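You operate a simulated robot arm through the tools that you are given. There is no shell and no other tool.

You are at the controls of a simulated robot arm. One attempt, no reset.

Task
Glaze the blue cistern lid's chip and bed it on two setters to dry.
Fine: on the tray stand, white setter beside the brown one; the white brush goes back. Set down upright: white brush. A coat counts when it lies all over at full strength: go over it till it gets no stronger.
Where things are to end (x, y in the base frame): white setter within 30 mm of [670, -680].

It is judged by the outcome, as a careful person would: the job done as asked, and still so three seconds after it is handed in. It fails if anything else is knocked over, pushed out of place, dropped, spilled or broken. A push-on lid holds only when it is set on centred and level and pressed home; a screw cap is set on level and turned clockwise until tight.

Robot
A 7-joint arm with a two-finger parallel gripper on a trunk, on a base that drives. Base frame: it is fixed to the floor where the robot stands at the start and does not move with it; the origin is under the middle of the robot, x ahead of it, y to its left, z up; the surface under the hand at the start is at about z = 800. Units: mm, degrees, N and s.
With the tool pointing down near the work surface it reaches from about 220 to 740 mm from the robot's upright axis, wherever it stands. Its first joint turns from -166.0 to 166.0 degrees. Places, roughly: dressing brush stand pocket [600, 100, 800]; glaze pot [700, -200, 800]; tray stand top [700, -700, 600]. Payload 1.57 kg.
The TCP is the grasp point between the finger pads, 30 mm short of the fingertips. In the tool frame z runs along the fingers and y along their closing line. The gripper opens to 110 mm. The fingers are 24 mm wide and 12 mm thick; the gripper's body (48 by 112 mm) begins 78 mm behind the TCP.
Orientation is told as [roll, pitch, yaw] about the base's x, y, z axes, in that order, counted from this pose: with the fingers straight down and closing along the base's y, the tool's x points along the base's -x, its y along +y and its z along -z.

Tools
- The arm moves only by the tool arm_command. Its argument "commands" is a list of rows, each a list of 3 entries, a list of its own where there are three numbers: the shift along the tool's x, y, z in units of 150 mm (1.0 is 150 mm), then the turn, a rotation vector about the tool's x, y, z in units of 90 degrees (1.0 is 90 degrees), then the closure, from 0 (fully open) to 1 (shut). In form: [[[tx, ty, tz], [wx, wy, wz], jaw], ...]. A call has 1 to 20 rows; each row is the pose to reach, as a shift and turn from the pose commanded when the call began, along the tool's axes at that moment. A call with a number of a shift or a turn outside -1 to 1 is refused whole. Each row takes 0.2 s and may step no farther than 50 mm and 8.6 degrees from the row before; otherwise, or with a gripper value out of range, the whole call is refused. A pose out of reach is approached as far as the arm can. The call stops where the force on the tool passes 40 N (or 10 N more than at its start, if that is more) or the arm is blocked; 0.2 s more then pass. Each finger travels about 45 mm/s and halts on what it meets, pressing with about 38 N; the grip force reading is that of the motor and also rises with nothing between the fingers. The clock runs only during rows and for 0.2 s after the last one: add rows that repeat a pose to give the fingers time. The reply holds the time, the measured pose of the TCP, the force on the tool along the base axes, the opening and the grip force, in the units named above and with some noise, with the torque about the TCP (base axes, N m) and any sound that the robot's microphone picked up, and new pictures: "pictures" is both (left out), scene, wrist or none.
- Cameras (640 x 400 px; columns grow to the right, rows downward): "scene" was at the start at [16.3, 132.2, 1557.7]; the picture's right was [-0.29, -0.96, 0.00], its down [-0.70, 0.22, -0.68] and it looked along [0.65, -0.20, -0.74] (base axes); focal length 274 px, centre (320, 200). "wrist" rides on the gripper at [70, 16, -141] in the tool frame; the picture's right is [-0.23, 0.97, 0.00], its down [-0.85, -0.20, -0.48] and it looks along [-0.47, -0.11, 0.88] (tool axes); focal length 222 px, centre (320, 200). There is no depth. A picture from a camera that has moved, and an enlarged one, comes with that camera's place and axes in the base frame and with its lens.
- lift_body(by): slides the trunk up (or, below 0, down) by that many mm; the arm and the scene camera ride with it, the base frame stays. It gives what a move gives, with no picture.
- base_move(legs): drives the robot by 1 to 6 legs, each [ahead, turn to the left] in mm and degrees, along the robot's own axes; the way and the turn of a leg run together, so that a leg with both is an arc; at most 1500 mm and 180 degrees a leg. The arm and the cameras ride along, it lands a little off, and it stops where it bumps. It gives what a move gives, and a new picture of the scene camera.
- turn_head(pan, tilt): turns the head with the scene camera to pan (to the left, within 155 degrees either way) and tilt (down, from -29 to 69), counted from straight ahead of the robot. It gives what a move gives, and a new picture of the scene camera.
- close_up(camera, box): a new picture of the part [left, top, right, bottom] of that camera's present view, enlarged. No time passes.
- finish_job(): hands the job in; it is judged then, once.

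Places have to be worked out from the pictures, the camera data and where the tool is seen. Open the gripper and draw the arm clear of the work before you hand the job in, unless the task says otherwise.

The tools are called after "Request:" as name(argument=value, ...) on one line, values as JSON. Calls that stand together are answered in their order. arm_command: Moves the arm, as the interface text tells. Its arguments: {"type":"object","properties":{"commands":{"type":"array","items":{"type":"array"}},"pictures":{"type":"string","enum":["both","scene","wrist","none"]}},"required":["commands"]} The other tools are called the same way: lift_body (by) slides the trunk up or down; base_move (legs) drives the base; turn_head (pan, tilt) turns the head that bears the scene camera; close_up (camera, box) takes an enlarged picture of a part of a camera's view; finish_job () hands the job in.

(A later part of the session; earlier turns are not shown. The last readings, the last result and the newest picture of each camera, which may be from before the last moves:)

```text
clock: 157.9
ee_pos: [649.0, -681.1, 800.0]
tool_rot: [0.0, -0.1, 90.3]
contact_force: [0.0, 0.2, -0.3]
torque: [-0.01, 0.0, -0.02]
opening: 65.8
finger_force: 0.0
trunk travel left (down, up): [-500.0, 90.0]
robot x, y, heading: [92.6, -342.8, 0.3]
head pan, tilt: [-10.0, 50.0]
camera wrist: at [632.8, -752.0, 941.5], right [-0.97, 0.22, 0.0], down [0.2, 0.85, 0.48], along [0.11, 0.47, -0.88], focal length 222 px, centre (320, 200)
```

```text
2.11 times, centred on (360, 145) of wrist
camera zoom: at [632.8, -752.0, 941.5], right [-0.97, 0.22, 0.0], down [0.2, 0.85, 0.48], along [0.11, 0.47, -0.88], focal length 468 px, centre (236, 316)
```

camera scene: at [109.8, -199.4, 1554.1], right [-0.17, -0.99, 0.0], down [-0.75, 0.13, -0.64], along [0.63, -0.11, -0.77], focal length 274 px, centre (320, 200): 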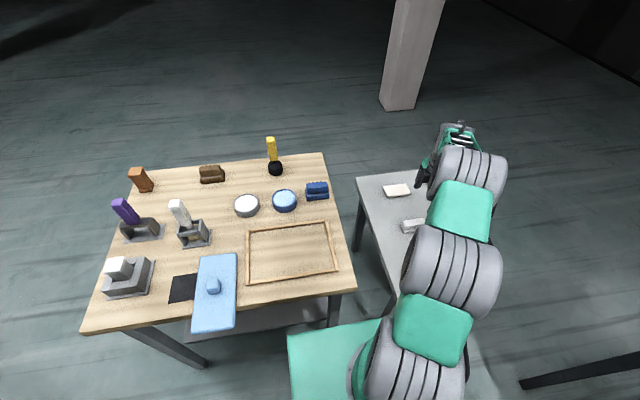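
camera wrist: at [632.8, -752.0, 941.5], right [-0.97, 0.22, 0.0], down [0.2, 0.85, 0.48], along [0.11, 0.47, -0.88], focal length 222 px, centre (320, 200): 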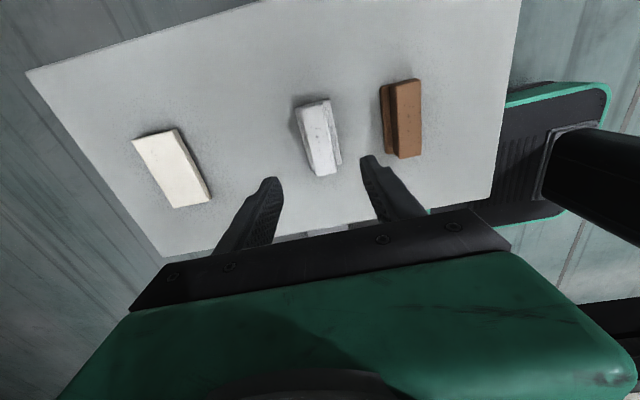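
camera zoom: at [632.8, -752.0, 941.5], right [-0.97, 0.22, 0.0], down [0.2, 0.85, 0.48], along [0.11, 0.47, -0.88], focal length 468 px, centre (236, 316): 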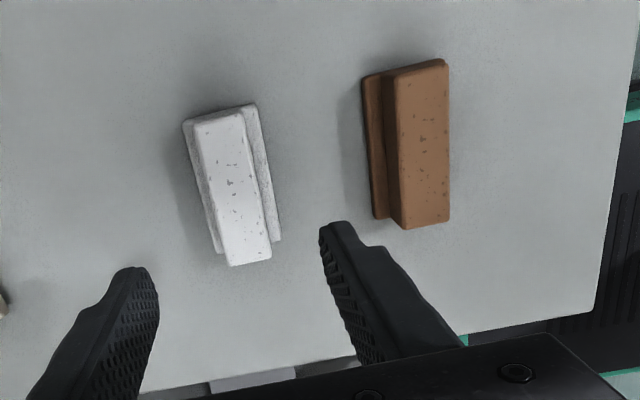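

White is now at about (649,-681) and brown at (538,-680), about 111 mm apart and parallel. Now the lid's exact place on the bench edge, from the head.

Request:
close_up(camera="scene", box=[150, 230, 290, 350])

```text
3.33 times, centred on (220, 290) of scene
camera zoom: at [109.5, -199.1, 1554.0], right [-0.17, -0.99, 0.0], down [-0.75, 0.13, -0.64], along [0.63, -0.11, -0.77], focal length 914 px, centre (653, -100)
```

zoom: 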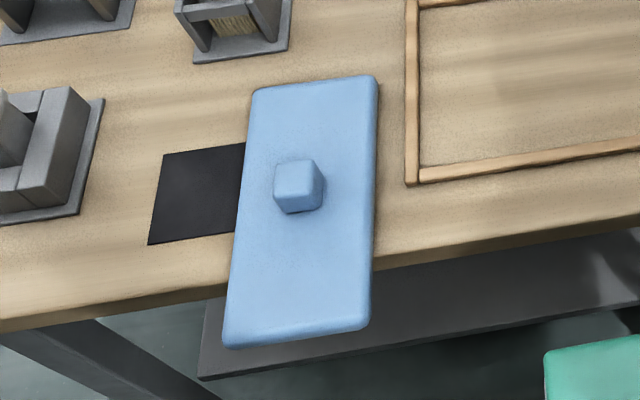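

The lid lies with its near end at x≈340, overhanging the bench edge (x≈397) by some 57 mm, and centred at y≈32. I'm backing the robot up to grip that end by its thickness.

Request:
base_move(legs=[[-290, 0]])

Request:
arm_command(commands=[[[-0.1, 0, -0.3], [0, 0, 0], 0.4], [[-0.3, 0, -0.5], [0, 0, 0], 0.4], [[-0.5, 0, -0.7], [0, 0, 0], 0.4], [[-0.75, 0, -0.9], [0, 0, 0], 0.4], [[-1.0, 0, -1.0], [0, 0, 0], 0.4]], pictures="none")

```text
clock: 159.9
ee_pos: [361.9, -684.3, 800.7]
tool_rot: [0.0, -0.1, 90.0]
contact_force: [0.5, -0.2, 1.1]
torque: [0.02, -0.01, -0.03]
opening: 66.1
finger_force: 0.1
trunk travel left (down, up): [-500.0, 90.0]
robot x, y, heading: [-190.3, -340.2, 0.1]
head pan, tilt: [-10.0, 50.0]
camera scene: at [-176.2, -199.8, 1554.1], right [-0.17, -0.98, 0.0], down [-0.75, 0.13, -0.64], along [0.63, -0.11, -0.77], focal length 274 px, centre (320, 200)
```

scene: 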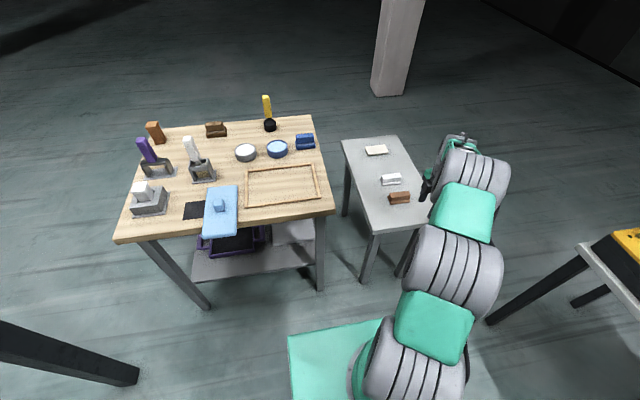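

```text
clock: 161.1
ee_pos: [361.2, -539.0, 948.4]
tool_rot: [-0.1, -0.1, 90.0]
contact_force: [0.6, -0.1, 0.7]
torque: [-0.01, 0.02, 0.01]
opening: 66.0
finger_force: 0.3
trunk travel left (down, up): [-500.0, 90.0]
robot x, y, heading: [-191.7, -342.5, 0.0]
head pan, tilt: [-10.0, 50.0]
```

Robot at (-191,-342). I'm swinging the hand across to in front of the lid's end.

Request:
arm_command(commands=[[[-0.25, 0.04, -0.05], [0, 0, 0], 0.4], [[-0.5, 0.08, -0.1], [0, 0, 0], 0.4], [[-0.75, 0.12, -0.1], [0, 0, 0], 0.4], [[-1.0, 0.15, -0.1], [0, 0, 0], 0.4]], pictures="none")

Request:
arm_command(commands=[[[-0.25, 0.04, 0], [0, 0, 0], 0.4], [[-0.5, 0.08, 0], [0, 0, 0], 0.4], [[-0.75, 0.12, 0], [0, 0, 0], 0.4], [[-1.0, 0.15, 0], [0, 0, 0], 0.4]], pictures="none")

Request:
arm_command(commands=[[[-0.25, 0.04, 0], [0, 0, 0], 0.4], [[-0.5, 0.08, 0], [0, 0, 0], 0.4], [[-0.75, 0.12, 0], [0, 0, 0], 0.4], [[-1.0, 0.15, 0], [0, 0, 0], 0.4]], pictures="none")

Request:
arm_command(commands=[[[-0.25, 0.04, 0], [0, 0, 0], 0.4], [[-0.5, 0.08, 0], [0, 0, 0], 0.4], [[-0.75, 0.12, 0], [0, 0, 0], 0.4], [[-0.81, 0.15, 0], [0, 0, 0], 0.4]], pictures="scene")

```text
clock: 162.1
ee_pos: [338.9, -385.2, 966.1]
tool_rot: [0.0, -0.2, 90.0]
contact_force: [0.3, -0.4, -0.2]
torque: [0.03, -0.05, 0.01]
opening: 65.9
finger_force: 0.1
trunk travel left (down, up): [-500.0, 90.0]
robot x, y, heading: [-191.2, -341.1, -0.0]
head pan, tilt: [-10.0, 50.0]
```

```text
clock: 163.1
ee_pos: [317.3, -233.5, 964.9]
tool_rot: [-0.2, 0.0, 90.0]
contact_force: [0.5, 0.7, 0.8]
torque: [-0.03, -0.01, 0.0]
opening: 66.0
finger_force: 0.1
trunk travel left (down, up): [-500.0, 90.0]
robot x, y, heading: [-193.7, -344.3, -0.0]
head pan, tilt: [-10.0, 50.0]
```

```text
clock: 164.1
ee_pos: [294.5, -84.1, 966.5]
tool_rot: [-0.3, -0.2, 89.9]
contact_force: [0.2, 0.3, 0.4]
torque: [0.03, 0.04, 0.02]
opening: 66.1
finger_force: 0.0
trunk travel left (down, up): [-500.0, 90.0]
robot x, y, heading: [-190.4, -345.3, 0.1]
head pan, tilt: [-10.0, 50.0]
```

```text
clock: 165.1
ee_pos: [272.6, 38.7, 965.7]
tool_rot: [-0.1, -0.1, 90.0]
contact_force: [0.2, 0.3, -0.6]
torque: [-0.02, 0.0, 0.01]
opening: 66.0
finger_force: 0.0
trunk travel left (down, up): [-500.0, 90.0]
robot x, y, heading: [-191.2, -341.2, -0.0]
head pan, tilt: [-10.0, 50.0]
camera scene: at [-176.0, -199.3, 1554.0], right [-0.17, -0.98, 0.0], down [-0.75, 0.13, -0.64], along [0.63, -0.11, -0.77], focal length 274 px, centre (320, 200)
```

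scene: 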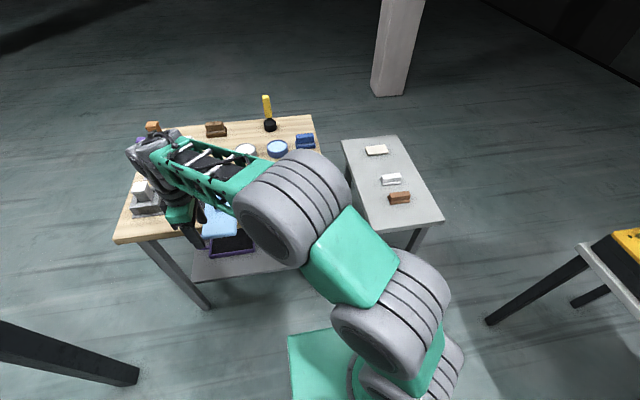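

The hand is in front of the overhanging end. I'm pitching it to point forward with the fingers closing vertically.

Request:
arm_command(commands=[[[0, -0.02, 0], [0.09, 0, 0], 0.4], [[0, -0.04, 0], [0.18, 0, 0], 0.4], [[0, -0.06, 0], [0.27, 0, 0], 0.4], [[0, -0.08, 0], [0.36, 0, 0], 0.4], [[0, -0.1, 0], [0.45, 0, 0], 0.4], [[0, -0.12, 0], [0.54, 0, 0], 0.4], [[0, -0.14, 0], [0.63, 0, 0], 0.4], [[0, -0.14, 0], [0.72, 0, 0], 0.4], [[0, -0.14, 0], [0.81, 0, 0], 0.4], [[0, -0.14, 0], [0.9, 0, 0], 0.4], [[0, -0.14, 0], [0.99, 0, 0], 0.4]], pictures="both")

```text
clock: 167.5
ee_pos: [292.3, 35.8, 966.1]
tool_rot: [-89.3, -0.1, 90.1]
contact_force: [0.5, -1.1, 0.1]
torque: [-0.01, 0.02, 0.0]
opening: 66.2
finger_force: 0.1
trunk travel left (down, up): [-500.0, 90.0]
robot x, y, heading: [-193.1, -344.3, -0.3]
head pan, tilt: [-10.0, 50.0]
camera scene: at [-176.0, -199.4, 1554.1], right [-0.17, -0.98, 0.0], down [-0.75, 0.13, -0.64], along [0.63, -0.11, -0.77], focal length 274 px, centre (320, 200)
camera wrist: at [150.4, -33.4, 951.5], right [-0.01, 0.23, -0.97], down [-0.48, 0.85, 0.21], along [0.88, 0.47, 0.1], focal length 222 px, centre (320, 200)
```

scene: 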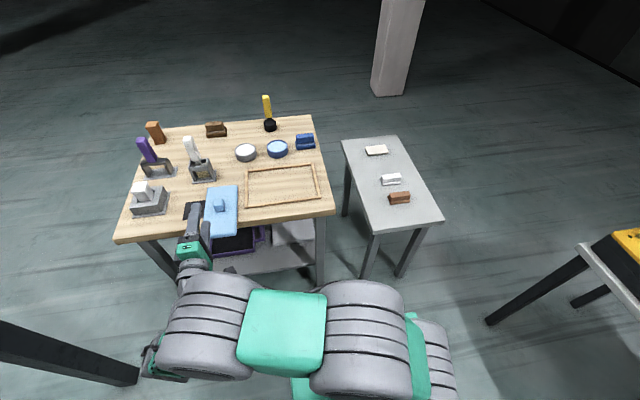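
wrist: 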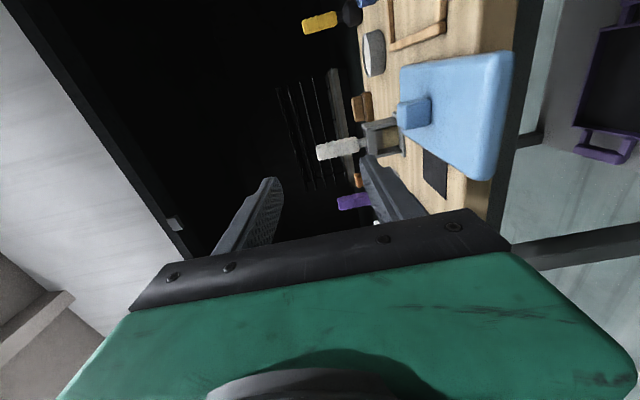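

The hand points forward, closing vertically, with the lid's end ahead. I'm lowering to the lid's level, still short of its end.

Request:
arm_command(commands=[[[0.013, 0.25, 0], [0.008, 0, 0], 0.4], [[0.027, 0.5, 0], [0.008, 0, 0], 0.4], [[0.027, 0.75, 0], [0.008, 0, 0], 0.4], [[0.027, 1.0, 0], [0.008, 0, 0], 0.4]], pictures="both")

Request:
close_up(camera="wrist", box=[200, 40, 520, 260])

```text
clock: 168.5
ee_pos: [294.3, 32.8, 814.3]
tool_rot: [-89.9, -0.2, 90.0]
contact_force: [0.9, 0.8, -0.7]
torque: [-0.04, -0.01, 0.0]
opening: 66.3
finger_force: 0.0
trunk travel left (down, up): [-500.0, 90.0]
robot x, y, heading: [-193.9, -341.9, -0.0]
head pan, tilt: [-10.0, 50.0]
camera scene: at [-176.0, -199.5, 1554.1], right [-0.17, -0.98, 0.0], down [-0.75, 0.13, -0.64], along [0.63, -0.11, -0.77], focal length 274 px, centre (320, 200)
camera wrist: at [153.0, -38.0, 798.8], right [0.0, 0.23, -0.97], down [-0.48, 0.85, 0.2], along [0.88, 0.47, 0.11], focal length 222 px, centre (320, 200)
```

scene: 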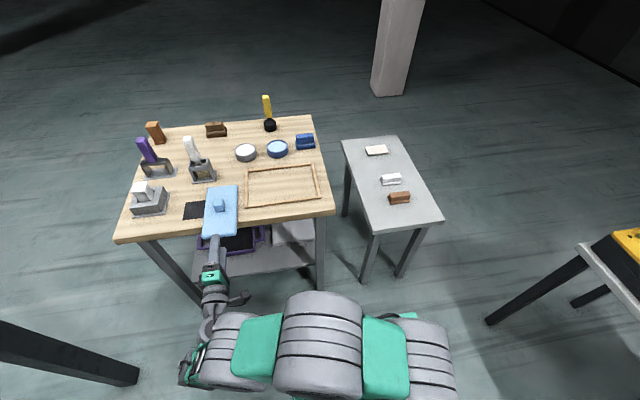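
wrist: 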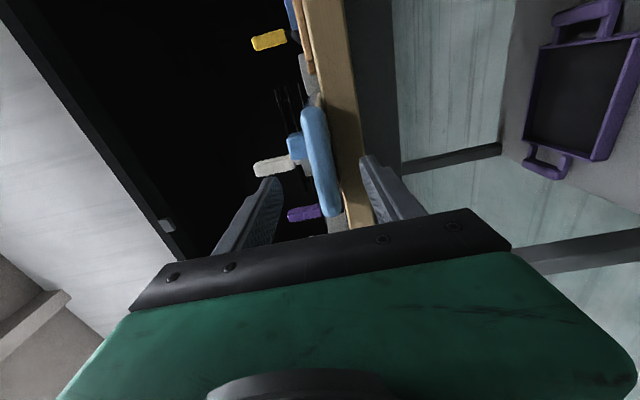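

```text
1.82 times, centred on (360, 150) of wrist
camera zoom: at [153.0, -38.0, 798.8], right [0.0, 0.23, -0.97], down [-0.48, 0.85, 0.2], along [0.88, 0.47, 0.11], focal length 404 px, centre (247, 291)
```

zoom: 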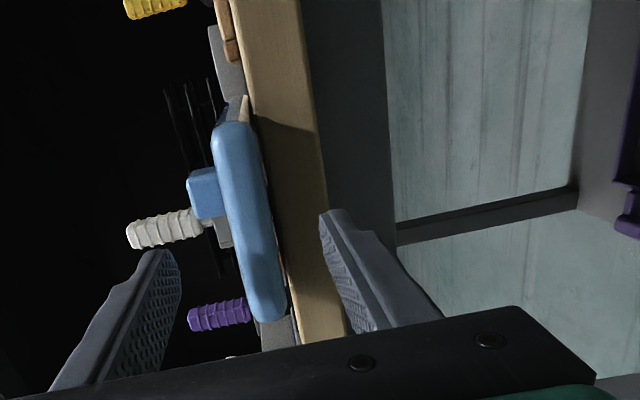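

The view is good: the lid edge-on between the fingers. At its far right side there's a pale patch I want to see more closely.

Request:
close_up(camera="wrist", box=[290, 70, 370, 130])

```text
6.67 times, centred on (330, 100) of wrist
camera zoom: at [153.0, -38.0, 798.8], right [0.0, 0.23, -0.97], down [-0.48, 0.85, 0.2], along [0.88, 0.47, 0.11], focal length 1481 px, centre (253, 867)
```

zoom: 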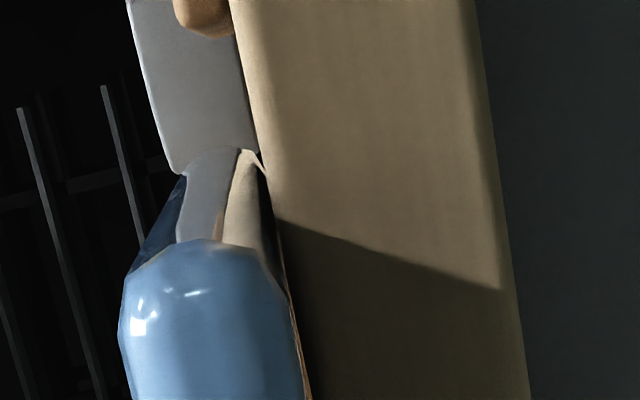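

That's just reflections on the glossy corner. The fingers are well centred above and below the lid's end. I'm advancing 58 mm around it.

Request:
arm_command(commands=[[[0, 0.013, 0.1], [0, 0, 0], 0.4], [[0, 0.013, 0.2], [0, 0, 0], 0.4], [[0, 0.013, 0.3], [0, 0, 0], 0.4], [[0, 0.013, 0.387], [0, 0, 0], 0.4]], pictures="both")

Request:
close_up(camera="scene", box=[170, 170, 280, 290])

Request:
close_up(camera="wrist", box=[200, 40, 520, 260])

```text
clock: 169.5
ee_pos: [350.5, 31.9, 812.9]
tool_rot: [-89.9, -0.1, 89.9]
contact_force: [0.1, 0.9, 0.3]
torque: [0.0, -0.03, 0.0]
opening: 66.3
finger_force: 0.1
trunk travel left (down, up): [-500.0, 90.0]
robot x, y, heading: [-192.3, -341.1, 0.1]
head pan, tilt: [-10.0, 50.0]
camera scene: at [-176.1, -199.5, 1554.1], right [-0.17, -0.98, 0.0], down [-0.75, 0.13, -0.64], along [0.63, -0.11, -0.77], focal length 274 px, centre (320, 200)
camera wrist: at [207.9, -37.6, 797.5], right [0.0, 0.23, -0.97], down [-0.48, 0.85, 0.2], along [0.88, 0.47, 0.11], focal length 222 px, centre (320, 200)
```

scene: 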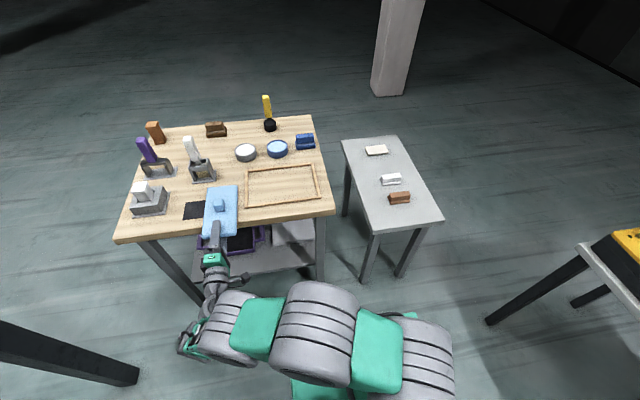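
wrist: 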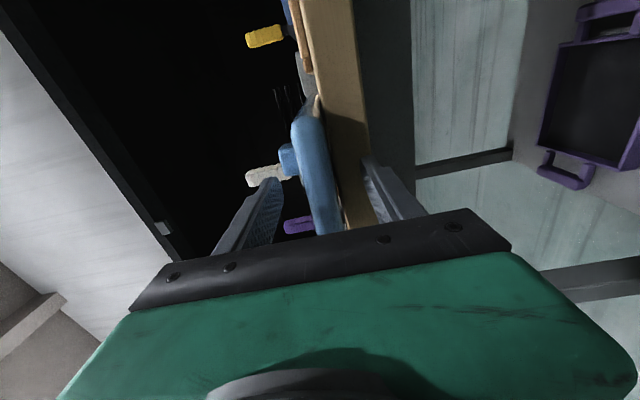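

```text
3.33 times, centred on (225, 230) of scene
camera zoom: at [-176.1, -199.5, 1554.1], right [-0.17, -0.98, 0.0], down [-0.75, 0.13, -0.64], along [0.63, -0.11, -0.77], focal length 914 px, centre (637, 100)
```

zoom: 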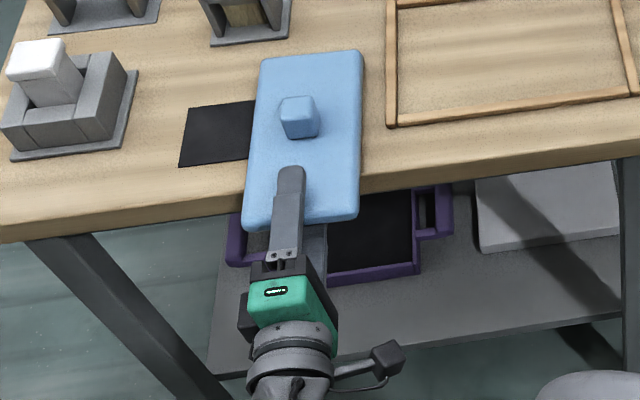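

```text
1.82 times, centred on (360, 150) of wrist
camera zoom: at [207.9, -37.6, 797.5], right [0.0, 0.23, -0.97], down [-0.48, 0.85, 0.2], along [0.88, 0.47, 0.11], focal length 404 px, centre (247, 291)
```

zoom: 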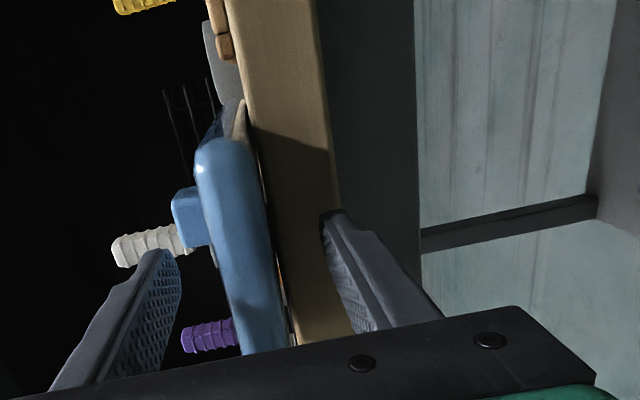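

The upper finger covers the lid's near end by about 42 mm, with the lower one beneath. I'm closing on the thickness.

Request:
arm_command(commands=[[[0, 0, 0], [0, 0, 0], 0.6], [[0, 0, 0], [0, 0, 0], 0.75], [[0, 0, 0], [0, 0, 0], 0.9], [[0, 0, 0], [0, 0, 0], 1], [[0, 0, 0], [0, 0, 0], 1], [[0, 0, 0], [0, 0, 0], 1]], pictures="wrist")

```text
clock: 170.9
ee_pos: [350.1, 32.6, 812.8]
tool_rot: [-89.9, 0.0, 89.8]
contact_force: [-0.5, -0.1, 0.5]
torque: [0.1, -0.15, 0.01]
opening: 21.7
finger_force: 34.9
trunk travel left (down, up): [-500.0, 90.0]
robot x, y, heading: [-191.6, -339.1, -0.3]
head pan, tilt: [-10.0, 50.0]
camera wrist: at [207.9, -37.6, 797.5], right [0.0, 0.23, -0.97], down [-0.48, 0.85, 0.2], along [0.88, 0.47, 0.11], focal length 222 px, centre (320, 200)
```

wrist: 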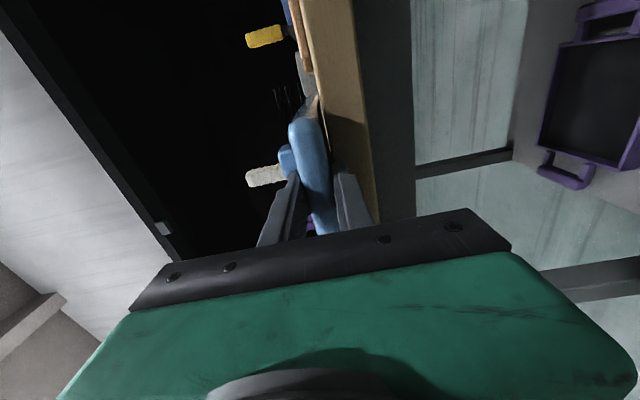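

Gripped at 21.7 mm with almost no stray force. I'm lifting slowly and watching for droop.

Request:
arm_command(commands=[[[0, -0.05, 0], [0, 0, 0], 1], [[0, -0.1, 0], [0, 0, 0], 1], [[0, -0.2, 0], [0, 0, 0], 1], [[0, -0.35, 0], [0, 0, 0], 1]], pictures="both")

Request:
close_up(camera="wrist", box=[200, 40, 520, 260])

```text
clock: 171.9
ee_pos: [350.6, 30.4, 867.2]
tool_rot: [-89.8, 0.1, 90.0]
contact_force: [-0.4, -0.3, -8.7]
torque: [-0.03, 0.86, -0.02]
opening: 21.5
finger_force: 34.7
trunk travel left (down, up): [-500.0, 90.0]
robot x, y, heading: [-196.5, -341.7, 0.0]
head pan, tilt: [-10.0, 50.0]
camera scene: at [-175.4, -199.2, 1554.0], right [-0.17, -0.98, 0.0], down [-0.75, 0.13, -0.64], along [0.63, -0.11, -0.77], focal length 274 px, centre (320, 200)
camera wrist: at [208.2, -40.0, 851.8], right [0.0, 0.23, -0.97], down [-0.48, 0.85, 0.2], along [0.88, 0.47, 0.11], focal length 222 px, centre (320, 200)
```

scene: 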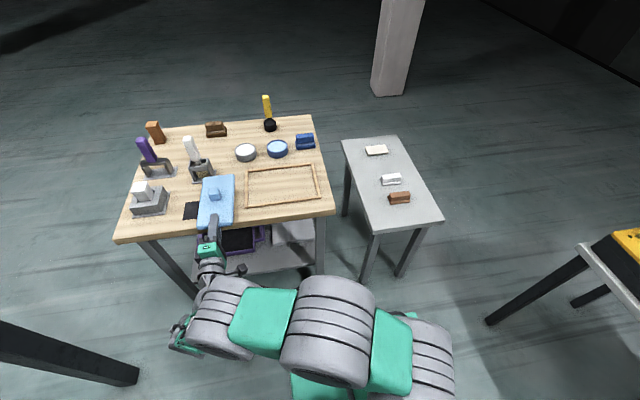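
wrist: 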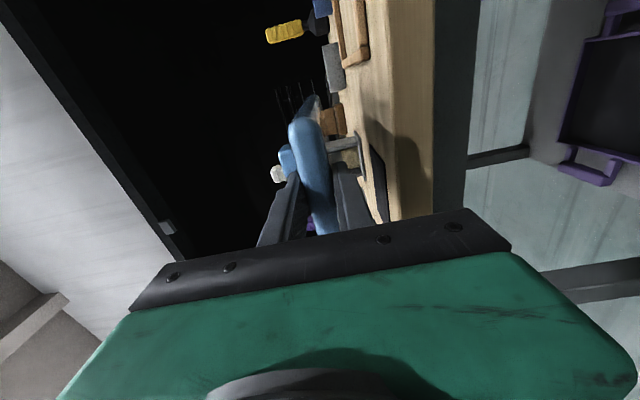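

```text
1.82 times, centred on (360, 150) of wrist
camera zoom: at [208.2, -40.0, 851.8], right [0.0, 0.23, -0.97], down [-0.48, 0.85, 0.2], along [0.88, 0.47, 0.11], focal length 404 px, centre (247, 291)
```

zoom: 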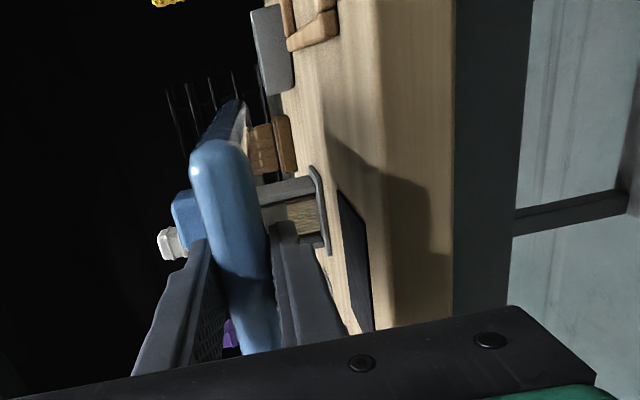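

Held firmly: the torque matches the lid's weight and there's no droop. I'll raise it, draw back from the bench, and pitch it down to hang. Then the underside will face the head camera.

Request:
arm_command(commands=[[[0, -0.3, 0], [0, 0, 0], 1], [[0, -0.6, -0.1], [0, 0, 0], 1], [[0, -0.8, -0.2], [0, 0, 0], 1], [[0, -1.0, -0.35], [0, 0, 0], 1]], pictures="none")

Request:
arm_command(commands=[[[0, -0.05, 0], [-0.07, 0, 0], 1], [[0, -0.1, 0], [-0.14, 0, 0], 1], [[0, -0.15, 0], [-0.21, 0, 0], 1], [[0, -0.2, 0], [-0.28, 0, 0], 1], [[0, -0.2, 0], [-0.35, 0, 0], 1], [[0, -0.2, 0], [-0.42, 0, 0], 1], [[0, -0.2, 0], [-0.49, 0, 0], 1], [[0, -0.2, 0], [-0.56, 0, 0], 1]], pictures="scene")

```text
clock: 172.9
ee_pos: [296.8, 34.6, 1016.6]
tool_rot: [-89.8, -0.1, 90.1]
contact_force: [-0.5, 0.1, -8.0]
torque: [-0.04, 0.89, -0.01]
opening: 21.7
finger_force: 34.6
trunk travel left (down, up): [-500.0, 90.0]
robot x, y, heading: [-191.3, -342.9, 0.1]
head pan, tilt: [-10.0, 50.0]
```

```text
clock: 174.7
ee_pos: [297.5, 32.2, 1047.0]
tool_rot: [-39.3, 0.0, 90.1]
contact_force: [-0.6, -0.4, -7.7]
torque: [-0.02, 0.57, 0.02]
opening: 22.0
finger_force: 34.8
trunk travel left (down, up): [-500.0, 90.0]
robot x, y, heading: [-192.3, -342.0, -0.2]
head pan, tilt: [-10.0, 50.0]
camera scene: at [-175.3, -199.1, 1554.0], right [-0.17, -0.98, 0.0], down [-0.75, 0.13, -0.64], along [0.63, -0.11, -0.77], focal length 274 px, centre (320, 200)
```

scene: 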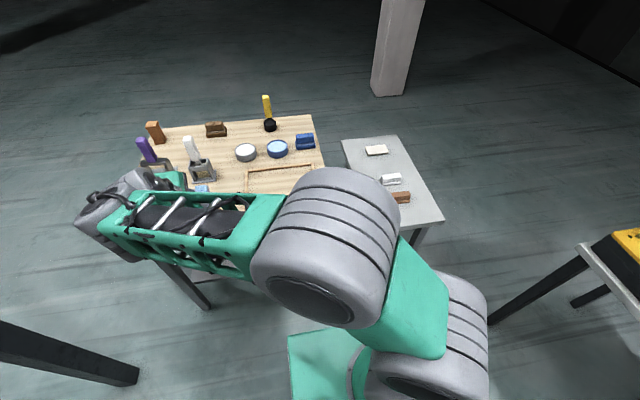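

The forearm hides the lid at this angle, but the grip is steady. I'll continue the turn: pitch fully down, rotate half a turn, then pitch forward again so the lid ends underside-up.

Request:
arm_command(commands=[[[0, 0, 0], [-0.07, 0, 0], 1], [[0, 0, 0], [-0.14, 0, 0], 1], [[0, 0, 0], [-0.21, 0, 0], 1], [[0, 0, 0], [-0.28, 0, 0], 1], [[0, 0, 0], [-0.35, 0, 0], 1], [[0, 0, 0], [-0.437, 0, 0], 1]], pictures="both")

```text
clock: 176.1
ee_pos: [298.8, 30.0, 1046.7]
tool_rot: [-0.2, -0.1, 90.1]
contact_force: [0.8, 0.5, -9.1]
torque: [-0.04, 0.03, -0.01]
opening: 22.3
finger_force: 35.0
trunk travel left (down, up): [-500.0, 90.0]
robot x, y, heading: [-195.5, -341.4, 0.0]
head pan, tilt: [-10.0, 50.0]
camera scene: at [-174.8, -199.3, 1554.0], right [-0.17, -0.98, 0.0], down [-0.75, 0.13, -0.64], along [0.63, -0.11, -0.77], focal length 274 px, centre (320, 200)
camera wrist: at [281.0, -38.6, 1188.1], right [-0.97, 0.23, 0.0], down [0.2, 0.85, 0.48], along [0.11, 0.47, -0.88], focal length 222 px, centre (320, 200)
```

scene: 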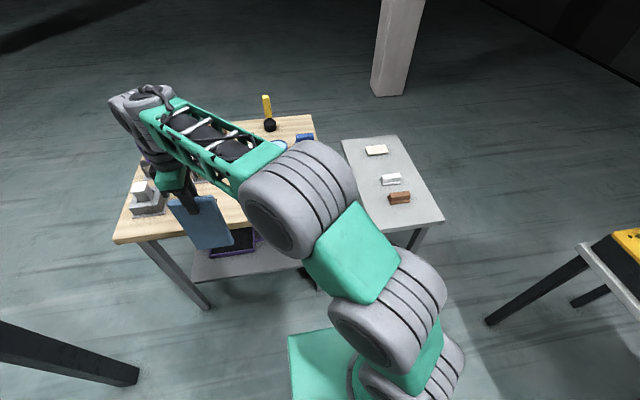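
wrist: 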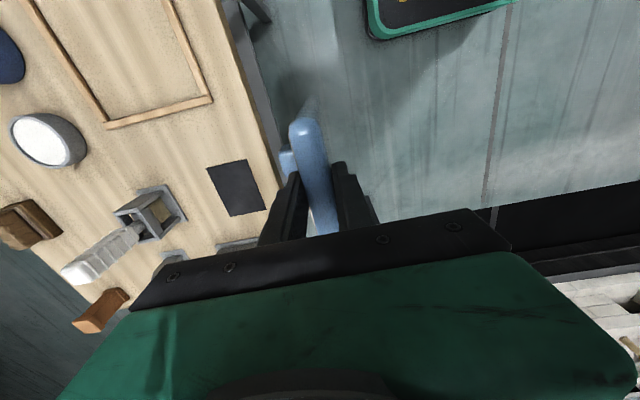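

Now the lid hangs with its underside towards the robot and is visible in the head view. I'm zooming on it.

Request:
close_up(camera="scene", box=[150, 180, 260, 260])

```text
5.00 times, centred on (205, 220) of scene
camera zoom: at [-174.8, -199.3, 1554.0], right [-0.17, -0.98, 0.0], down [-0.75, 0.13, -0.64], along [0.63, -0.11, -0.77], focal length 1371 px, centre (895, 100)
```

zoom: 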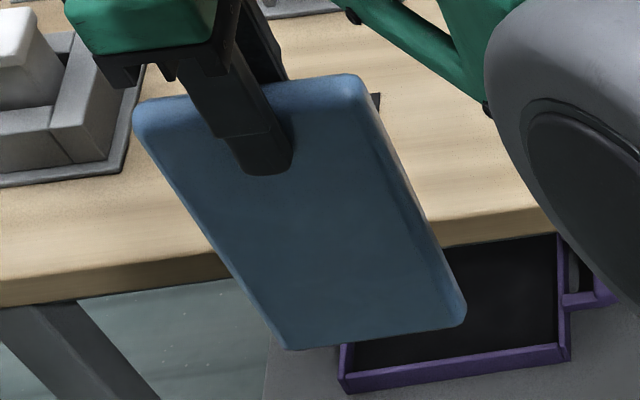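

The underside is plain, with no chip there. That leaves the side faces; I'll zoom on the long side that's visible here.

Request:
close_up(camera="scene", box=[205, 190, 255, 250])

Request:
close_up(camera="wrist", box=[260, 90, 380, 240])

```text
6.67 times, centred on (230, 220) of scene
camera zoom: at [-174.8, -199.3, 1554.0], right [-0.17, -0.98, 0.0], down [-0.75, 0.13, -0.64], along [0.63, -0.11, -0.77], focal length 1828 px, centre (920, 67)
```

zoom: 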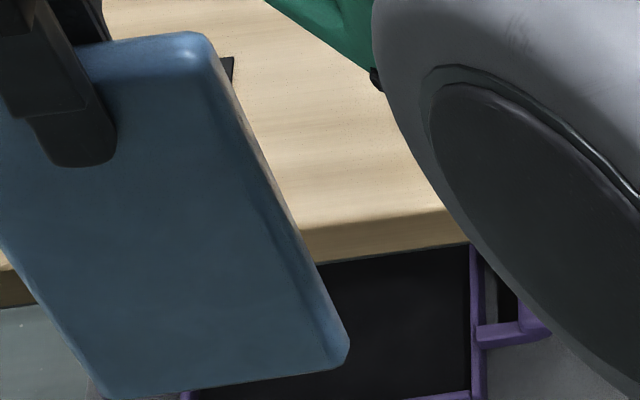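

```text
2.67 times, centred on (320, 165) of wrist
camera zoom: at [281.0, -38.6, 1188.1], right [-0.97, 0.23, 0.0], down [0.2, 0.85, 0.48], along [0.11, 0.47, -0.88], focal length 592 px, centre (320, 293)
```

zoom: 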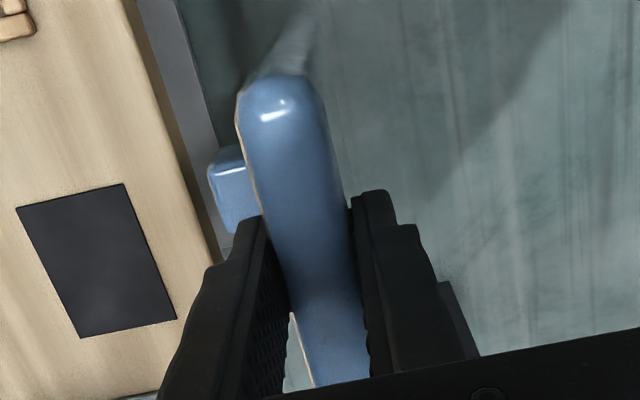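

I can't see that long side well, so I'll turn the hanging lid about the vertical to show each side face to the head camera, starting with this one.

Request:
arm_command(commands=[[[0, 0, 0], [0, 0, 0.09], 1], [[0, 0, 0], [0, 0, 0.18], 1], [[0, 0, 0], [0, 0, 0.27], 1], [[0, 0, 0], [0, 0, 0.36], 1], [[0, 0, 0], [0, 0, 0.45], 1], [[0, 0, 0], [0, 0, 0.54], 1], [[0, 0, 0], [0, 0, 0.63], 1]], pictures="scene")

Request:
close_up(camera="scene", box=[150, 180, 260, 260])

```text
clock: 177.7
ee_pos: [297.3, 32.9, 1046.4]
tool_rot: [0.0, -0.1, 33.2]
contact_force: [0.6, -0.3, -8.6]
torque: [0.01, 0.0, 0.02]
opening: 21.9
finger_force: 35.1
trunk travel left (down, up): [-500.0, 90.0]
robot x, y, heading: [-194.6, -341.3, 0.2]
head pan, tilt: [-10.0, 50.0]
camera scene: at [-175.4, -199.1, 1554.0], right [-0.17, -0.98, 0.0], down [-0.75, 0.13, -0.64], along [0.63, -0.11, -0.77], focal length 274 px, centre (320, 200)
```

scene: 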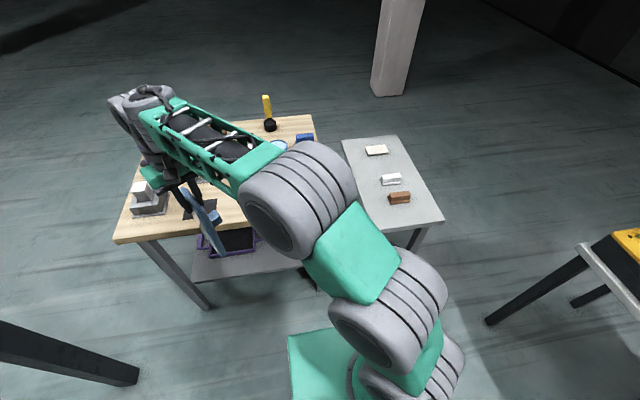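

```text
5.00 times, centred on (205, 220) of scene
camera zoom: at [-175.4, -199.1, 1554.0], right [-0.17, -0.98, 0.0], down [-0.75, 0.13, -0.64], along [0.63, -0.11, -0.77], focal length 1371 px, centre (895, 100)
```

zoom: 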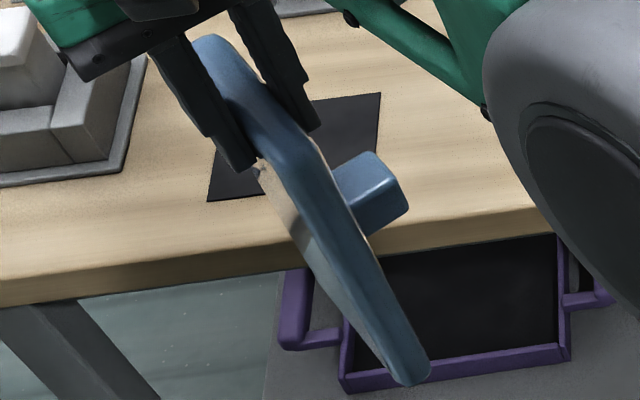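

There's something jagged along this side. A closer zoom will show it.

Request:
close_up(camera="scene", box=[190, 200, 240, 240])

```text
10.00 times, centred on (215, 220) of scene
camera zoom: at [-175.4, -199.1, 1554.0], right [-0.17, -0.98, 0.0], down [-0.75, 0.13, -0.64], along [0.63, -0.11, -0.77], focal length 2741 px, centre (1370, 0)
```

zoom: 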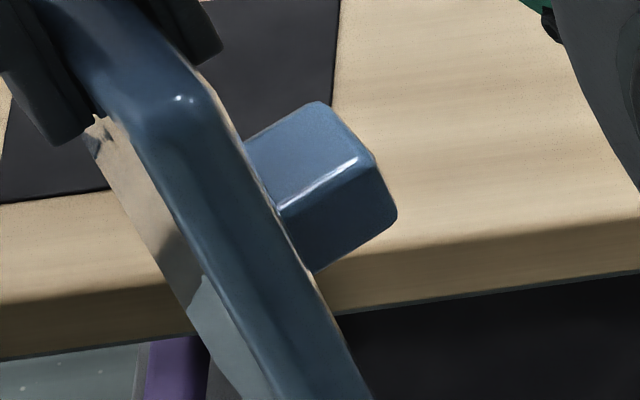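

This side is clean as well; the tan band was only a reflection. I'm turning on to show the top and then the other long side.

Request:
arm_command(commands=[[[0, 0, 0], [0, 0, 0.09], 1], [[0, 0, 0], [0, 0, 0.18], 1], [[0, 0, 0], [0, 0, 0.27], 1], [[0, 0, 0], [0, 0, 0.36], 1], [[0, 0, 0], [0, 0, 0.45], 1], [[0, 0, 0], [0, 0, 0.54], 1], [[0, 0, 0], [0, 0, 0.63], 1], [[0, 0, 0], [0, 0, 0.72], 1], [[0, 0, 0], [0, 0, 0.81], 1], [[0, 0, 0], [0, 0, 0.9], 1], [[0, 0, 0], [0, 0, 0.99], 1]], pictures="scene")

Request:
close_up(camera="scene", box=[150, 180, 260, 260])

Request:
arm_command(commands=[[[0, 0, 0], [0, 0, 0.09], 1], [[0, 0, 0], [0, 0, 0.18], 1], [[0, 0, 0], [0, 0, 0.27], 1], [[0, 0, 0], [0, 0, 0.36], 1], [[0, 0, 0], [0, 0, 0.45], 1], [[0, 0, 0], [0, 0, 0.54], 1], [[0, 0, 0], [0, 0, 0.63], 1], [[0, 0, 0], [0, 0, 0.72], 1], [[0, 0, 0], [0, 0, 0.81], 1], [[0, 0, 0], [0, 0, 0.9], 1], [[0, 0, 0], [0, 0, 0.99], 1]], pictures="scene")

Request:
close_up(camera="scene", box=[150, 180, 260, 260])

```text
clock: 180.1
ee_pos: [297.4, 33.6, 1046.7]
tool_rot: [0.2, 0.0, -56.0]
contact_force: [-0.8, -0.4, -8.0]
torque: [0.0, 0.02, 0.0]
opening: 22.0
finger_force: 34.8
trunk travel left (down, up): [-500.0, 90.0]
robot x, y, heading: [-191.8, -342.7, -0.3]
head pan, tilt: [-10.0, 50.0]
camera scene: at [-175.4, -199.1, 1554.0], right [-0.17, -0.98, 0.0], down [-0.75, 0.13, -0.64], along [0.63, -0.11, -0.77], focal length 274 px, centre (320, 200)
```

scene: 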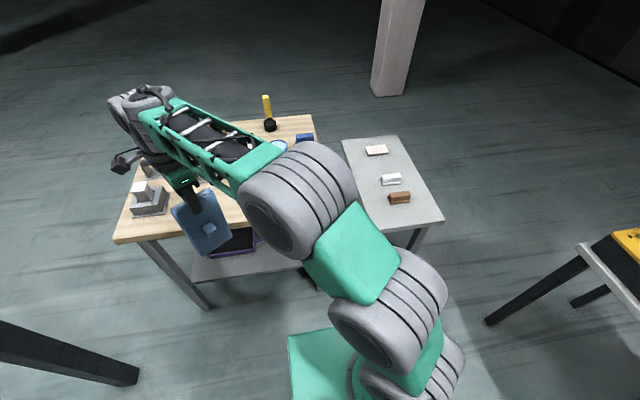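

```text
5.00 times, centred on (205, 220) of scene
camera zoom: at [-175.4, -199.1, 1554.0], right [-0.17, -0.98, 0.0], down [-0.75, 0.13, -0.64], along [0.63, -0.11, -0.77], focal length 1371 px, centre (895, 100)
```

zoom: 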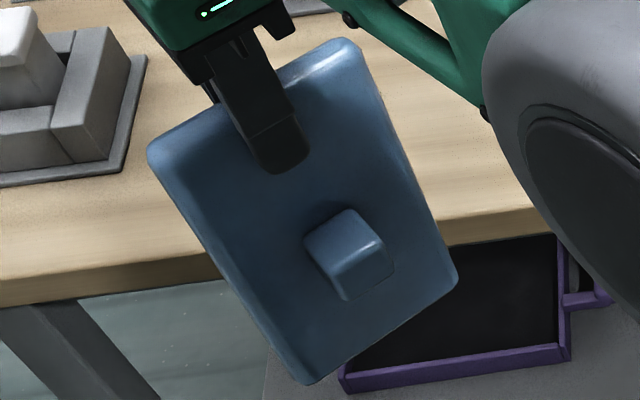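

```text
clock: 182.5
ee_pos: [296.0, 32.2, 1046.2]
tool_rot: [0.1, 0.0, -145.0]
contact_force: [0.2, -0.3, -8.7]
torque: [-0.02, -0.01, -0.01]
opening: 22.0
finger_force: 34.8
out of reach, approached as far as the arm can: row 10
trunk travel left (down, up): [-500.0, 90.0]
robot x, y, heading: [-192.6, -340.0, 0.2]
head pan, tilt: [-10.0, 50.0]
camera scene: at [-175.9, -199.5, 1554.1], right [-0.17, -0.98, 0.0], down [-0.75, 0.13, -0.64], along [0.63, -0.11, -0.77], focal length 274 px, centre (320, 200)
```

scene: 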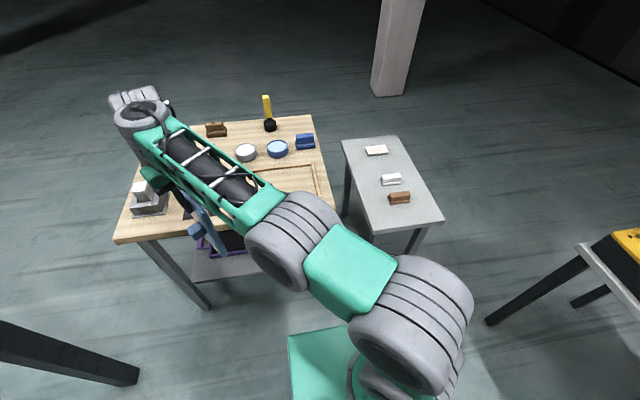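

```text
5.00 times, centred on (205, 220) of scene
camera zoom: at [-175.9, -199.5, 1554.1], right [-0.17, -0.98, 0.0], down [-0.75, 0.13, -0.64], along [0.63, -0.11, -0.77], focal length 1371 px, centre (895, 100)
```

zoom: 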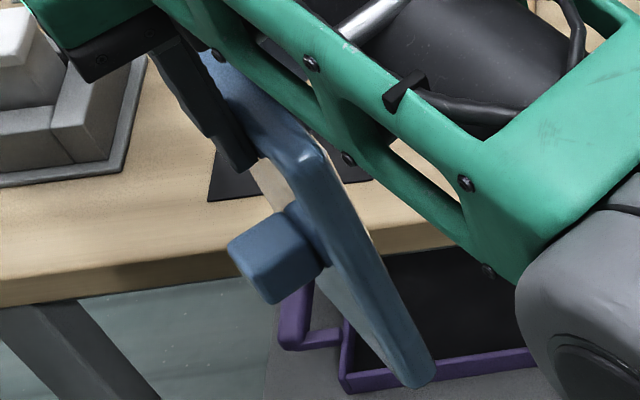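

Both long sides, the top and the underside are clean. That leaves the end face now pointing down (the lid's original right end), which I've only seen at a grazing angle. I'm turning back to set the lid down and inspect it there.

Request:
arm_command(commands=[[[0, 0, 0], [0, 0, -0.09], 1], [[0, 0, 0], [0, 0, -0.18], 1], [[0, 0, 0], [0, 0, -0.27], 1], [[0, 0, 0], [0, 0, -0.36], 1], [[0, 0, 0], [0, 0, -0.45], 1], [[0, 0, 0], [0, 0, -0.54], 1], [[0, 0, 0], [0, 0, -0.63], 1], [[0, 0, 0], [0, 0, -0.72], 1], [[0, 0, 0], [0, 0, -0.81], 1], [[0, 0, 0], [0, 0, -0.9], 1], [[0, 0, 0], [0, 0, -0.99], 1]], pictures="none")

Request:
arm_command(commands=[[[0, 0, 0], [0, 0, -0.09], 1], [[0, 0, 0], [0, 0, -0.18], 1], [[0, 0, 0], [0, 0, -0.27], 1], [[0, 0, 0], [0, 0, -0.36], 1], [[0, 0, 0], [0, 0, -0.45], 1], [[0, 0, 0], [0, 0, -0.54], 1], [[0, 0, 0], [0, 0, -0.63], 1], [[0, 0, 0], [0, 0, -0.72], 1], [[0, 0, 0], [0, 0, -0.81], 1], [[0, 0, 0], [0, 0, -0.9], 1], [[0, 0, 0], [0, 0, -0.99], 1]], pictures="none")

Request:
arm_command(commands=[[[0, 0, 0], [0, 0, -0.09], 1], [[0, 0, 0], [0, 0, -0.18], 1], [[0, 0, 0], [0, 0, -0.27], 1], [[0, 0, 0], [0, 0, -0.36], 1], [[0, 0, 0], [0, 0, -0.45], 1], [[0, 0, 0], [0, 0, -0.54], 1], [[0, 0, 0], [0, 0, -0.633], 1]], pictures="both")

```text
clock: 184.9
ee_pos: [298.1, 32.9, 1045.4]
tool_rot: [0.2, 0.0, -55.6]
contact_force: [0.3, -1.1, -8.5]
torque: [-0.01, 0.02, -0.01]
opening: 21.9
finger_force: 34.8
trunk travel left (down, up): [-500.0, 90.0]
robot x, y, heading: [-191.0, -345.8, -0.2]
head pan, tilt: [-10.0, 50.0]
```

```text
clock: 187.3
ee_pos: [296.6, 30.9, 1046.3]
tool_rot: [0.0, 0.0, 33.5]
contact_force: [0.7, -0.2, -9.1]
torque: [0.01, 0.03, -0.06]
opening: 21.9
finger_force: 34.9
trunk travel left (down, up): [-500.0, 90.0]
robot x, y, heading: [-194.5, -340.9, 0.2]
head pan, tilt: [-10.0, 50.0]
```

```text
clock: 188.9
ee_pos: [297.0, 32.1, 1046.6]
tool_rot: [-0.1, 0.1, 90.4]
contact_force: [-1.0, 1.0, -8.1]
torque: [-0.01, 0.02, -0.03]
opening: 21.7
finger_force: 34.7
trunk travel left (down, up): [-500.0, 90.0]
robot x, y, heading: [-192.1, -340.5, -0.0]
head pan, tilt: [-10.0, 50.0]
camera scene: at [-175.4, -199.1, 1554.0], right [-0.17, -0.98, 0.0], down [-0.75, 0.13, -0.64], along [0.63, -0.11, -0.77], focal length 274 px, centre (320, 200)
camera wrist: at [280.3, -38.2, 1187.7], right [-0.98, 0.22, 0.0], down [0.19, 0.86, 0.48], along [0.11, 0.47, -0.88], focal length 222 px, centre (320, 200)
```

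scene: 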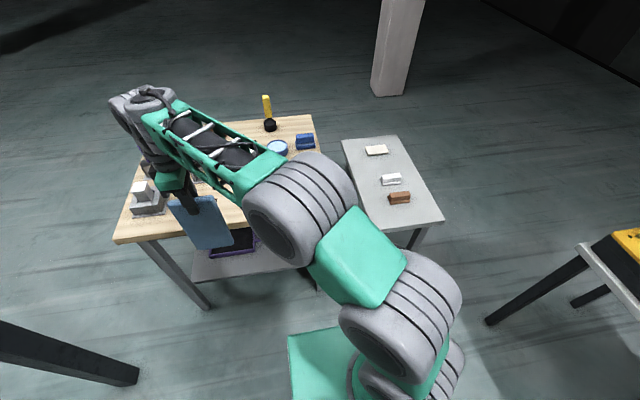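
wrist: 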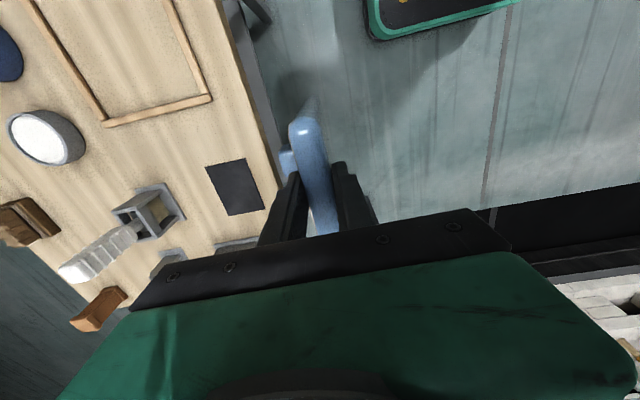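

The underside is towards the camera again; one sharper look at it and at the lower end before pitching up.

Request:
close_up(camera="scene", box=[165, 190, 240, 255])

```text
6.15 times, centred on (202, 222) of scene
camera zoom: at [-175.4, -199.1, 1554.0], right [-0.17, -0.98, 0.0], down [-0.75, 0.13, -0.64], along [0.63, -0.11, -0.77], focal length 1687 px, centre (1043, 62)
```

zoom: 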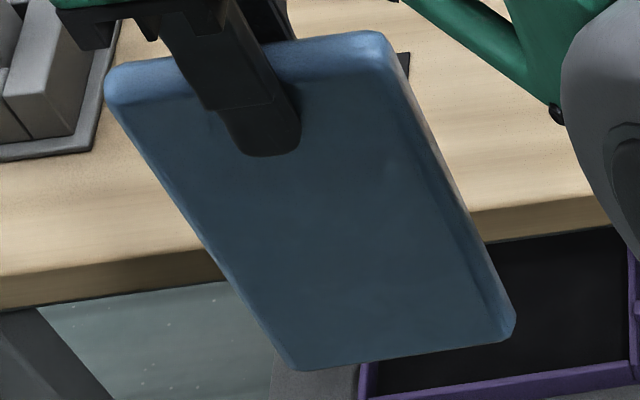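

The underside is uniform. I'm pitching the lid level again and setting it back on the bench edge.

Request:
arm_command(commands=[[[0, 0, 0], [0.09, 0, 0], 1], [[0, 0, 0], [0.18, 0, 0], 1], [[0, 0, 0], [0.27, 0, 0], 1], [[0, 0, 0], [0.36, 0, 0], 1], [[0, 0, 0], [0.45, 0, 0], 1], [[0, 0, 0], [0.54, 0, 0], 1], [[0, 0, 0], [0.63, 0, 0], 1], [[0, 0, 0], [0.72, 0, 0], 1], [[0, 0, 0], [0.81, 0, 0], 1], [[0, 0, 0], [0.9, 0, 0], 1], [[0, 0, 0], [0.995, 0, 0], 1]], pictures="scene")

```text
clock: 191.3
ee_pos: [297.5, 32.9, 1047.3]
tool_rot: [-89.7, -0.1, 90.4]
contact_force: [-0.1, -0.2, -7.6]
torque: [-0.02, 0.9, 0.02]
opening: 21.9
finger_force: 35.0
trunk travel left (down, up): [-500.0, 90.0]
robot x, y, heading: [-193.3, -338.6, -0.1]
head pan, tilt: [-10.0, 50.0]
camera scene: at [-175.2, -198.8, 1554.0], right [-0.17, -0.98, 0.0], down [-0.75, 0.13, -0.64], along [0.63, -0.11, -0.77], focal length 274 px, centre (320, 200)
```

scene: 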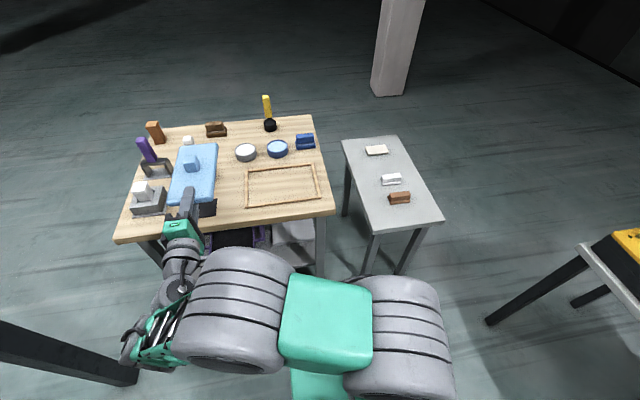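

The lid is level and steady. I'm moving it over the bench front and lowering.

Request:
arm_command(commands=[[[0, 0.1, 0.1], [0.003, 0.004, 0], 1], [[0, 0.3, 0.2], [0.003, 0.004, 0], 1], [[0, 0.55, 0.3], [0.003, 0.004, 0], 1], [[0, 0.8, 0.353], [0.003, 0.004, 0], 1], [[0, 1.0, 0.353], [0.003, 0.004, 0], 1]], pictures="none")

Request:
arm_command(commands=[[[0, 0.2, 0], [0, 0, 0], 1], [[0, 0.4, 0], [0, 0, 0], 1], [[0, 0.5, 0], [0, 0, 0], 1]], pictures="none")

Request:
arm_command(commands=[[[0, 0.015, 0], [0, 0, 0], 1], [[0, 0.03, 0], [0, 0, 0], 1]], pictures="none")

```text
clock: 192.5
ee_pos: [350.8, 34.2, 895.8]
tool_rot: [-90.0, -0.2, 89.9]
contact_force: [0.1, 0.2, -8.5]
torque: [-0.01, 0.85, 0.0]
opening: 22.1
finger_force: 35.3
trunk travel left (down, up): [-500.0, 90.0]
robot x, y, heading: [-193.9, -341.6, 0.2]
head pan, tilt: [-10.0, 50.0]
```

```text
clock: 193.3
ee_pos: [349.6, 32.6, 821.2]
tool_rot: [-89.8, 0.0, 89.8]
contact_force: [0.1, 0.3, -7.8]
torque: [-0.05, 0.84, -0.05]
opening: 22.0
finger_force: 34.7
trunk travel left (down, up): [-500.0, 90.0]
robot x, y, heading: [-189.5, -339.3, -0.0]
head pan, tilt: [-10.0, 50.0]
```

```text
clock: 193.9
ee_pos: [349.2, 33.0, 816.5]
tool_rot: [-89.9, 0.0, 89.9]
contact_force: [-0.8, 0.6, -8.0]
torque: [-0.02, 0.89, 0.02]
opening: 22.1
finger_force: 35.3
trunk travel left (down, up): [-500.0, 90.0]
robot x, y, heading: [-191.1, -345.0, -0.1]
head pan, tilt: [-10.0, 50.0]
```

Request:
arm_command(commands=[[[0, 0.013, 0], [0, 0, 0], 1], [[0, 0.026, 0], [0, 0, 0], 1]], pictures="none")

Request:
arm_command(commands=[[[0, 0.01, 0], [0, 0, 0], 1]], pictures="none")

```text
clock: 194.5
ee_pos: [349.3, 33.6, 814.2]
tool_rot: [-90.0, -0.1, 89.9]
contact_force: [-0.1, -0.3, -7.3]
torque: [0.01, 0.65, -0.07]
opening: 21.7
finger_force: 35.2
trunk travel left (down, up): [-500.0, 90.0]
robot x, y, heading: [-190.8, -342.1, 0.5]
head pan, tilt: [-10.0, 50.0]
```

```text
clock: 194.9
ee_pos: [348.6, 31.2, 812.2]
tool_rot: [-90.0, -0.2, 89.8]
contact_force: [3.8, -1.0, -1.6]
torque: [0.09, 0.12, -0.26]
opening: 21.8
finger_force: 34.9
trunk travel left (down, up): [-500.0, 90.0]
robot x, y, heading: [-191.0, -336.3, 0.1]
head pan, tilt: [-10.0, 50.0]
```

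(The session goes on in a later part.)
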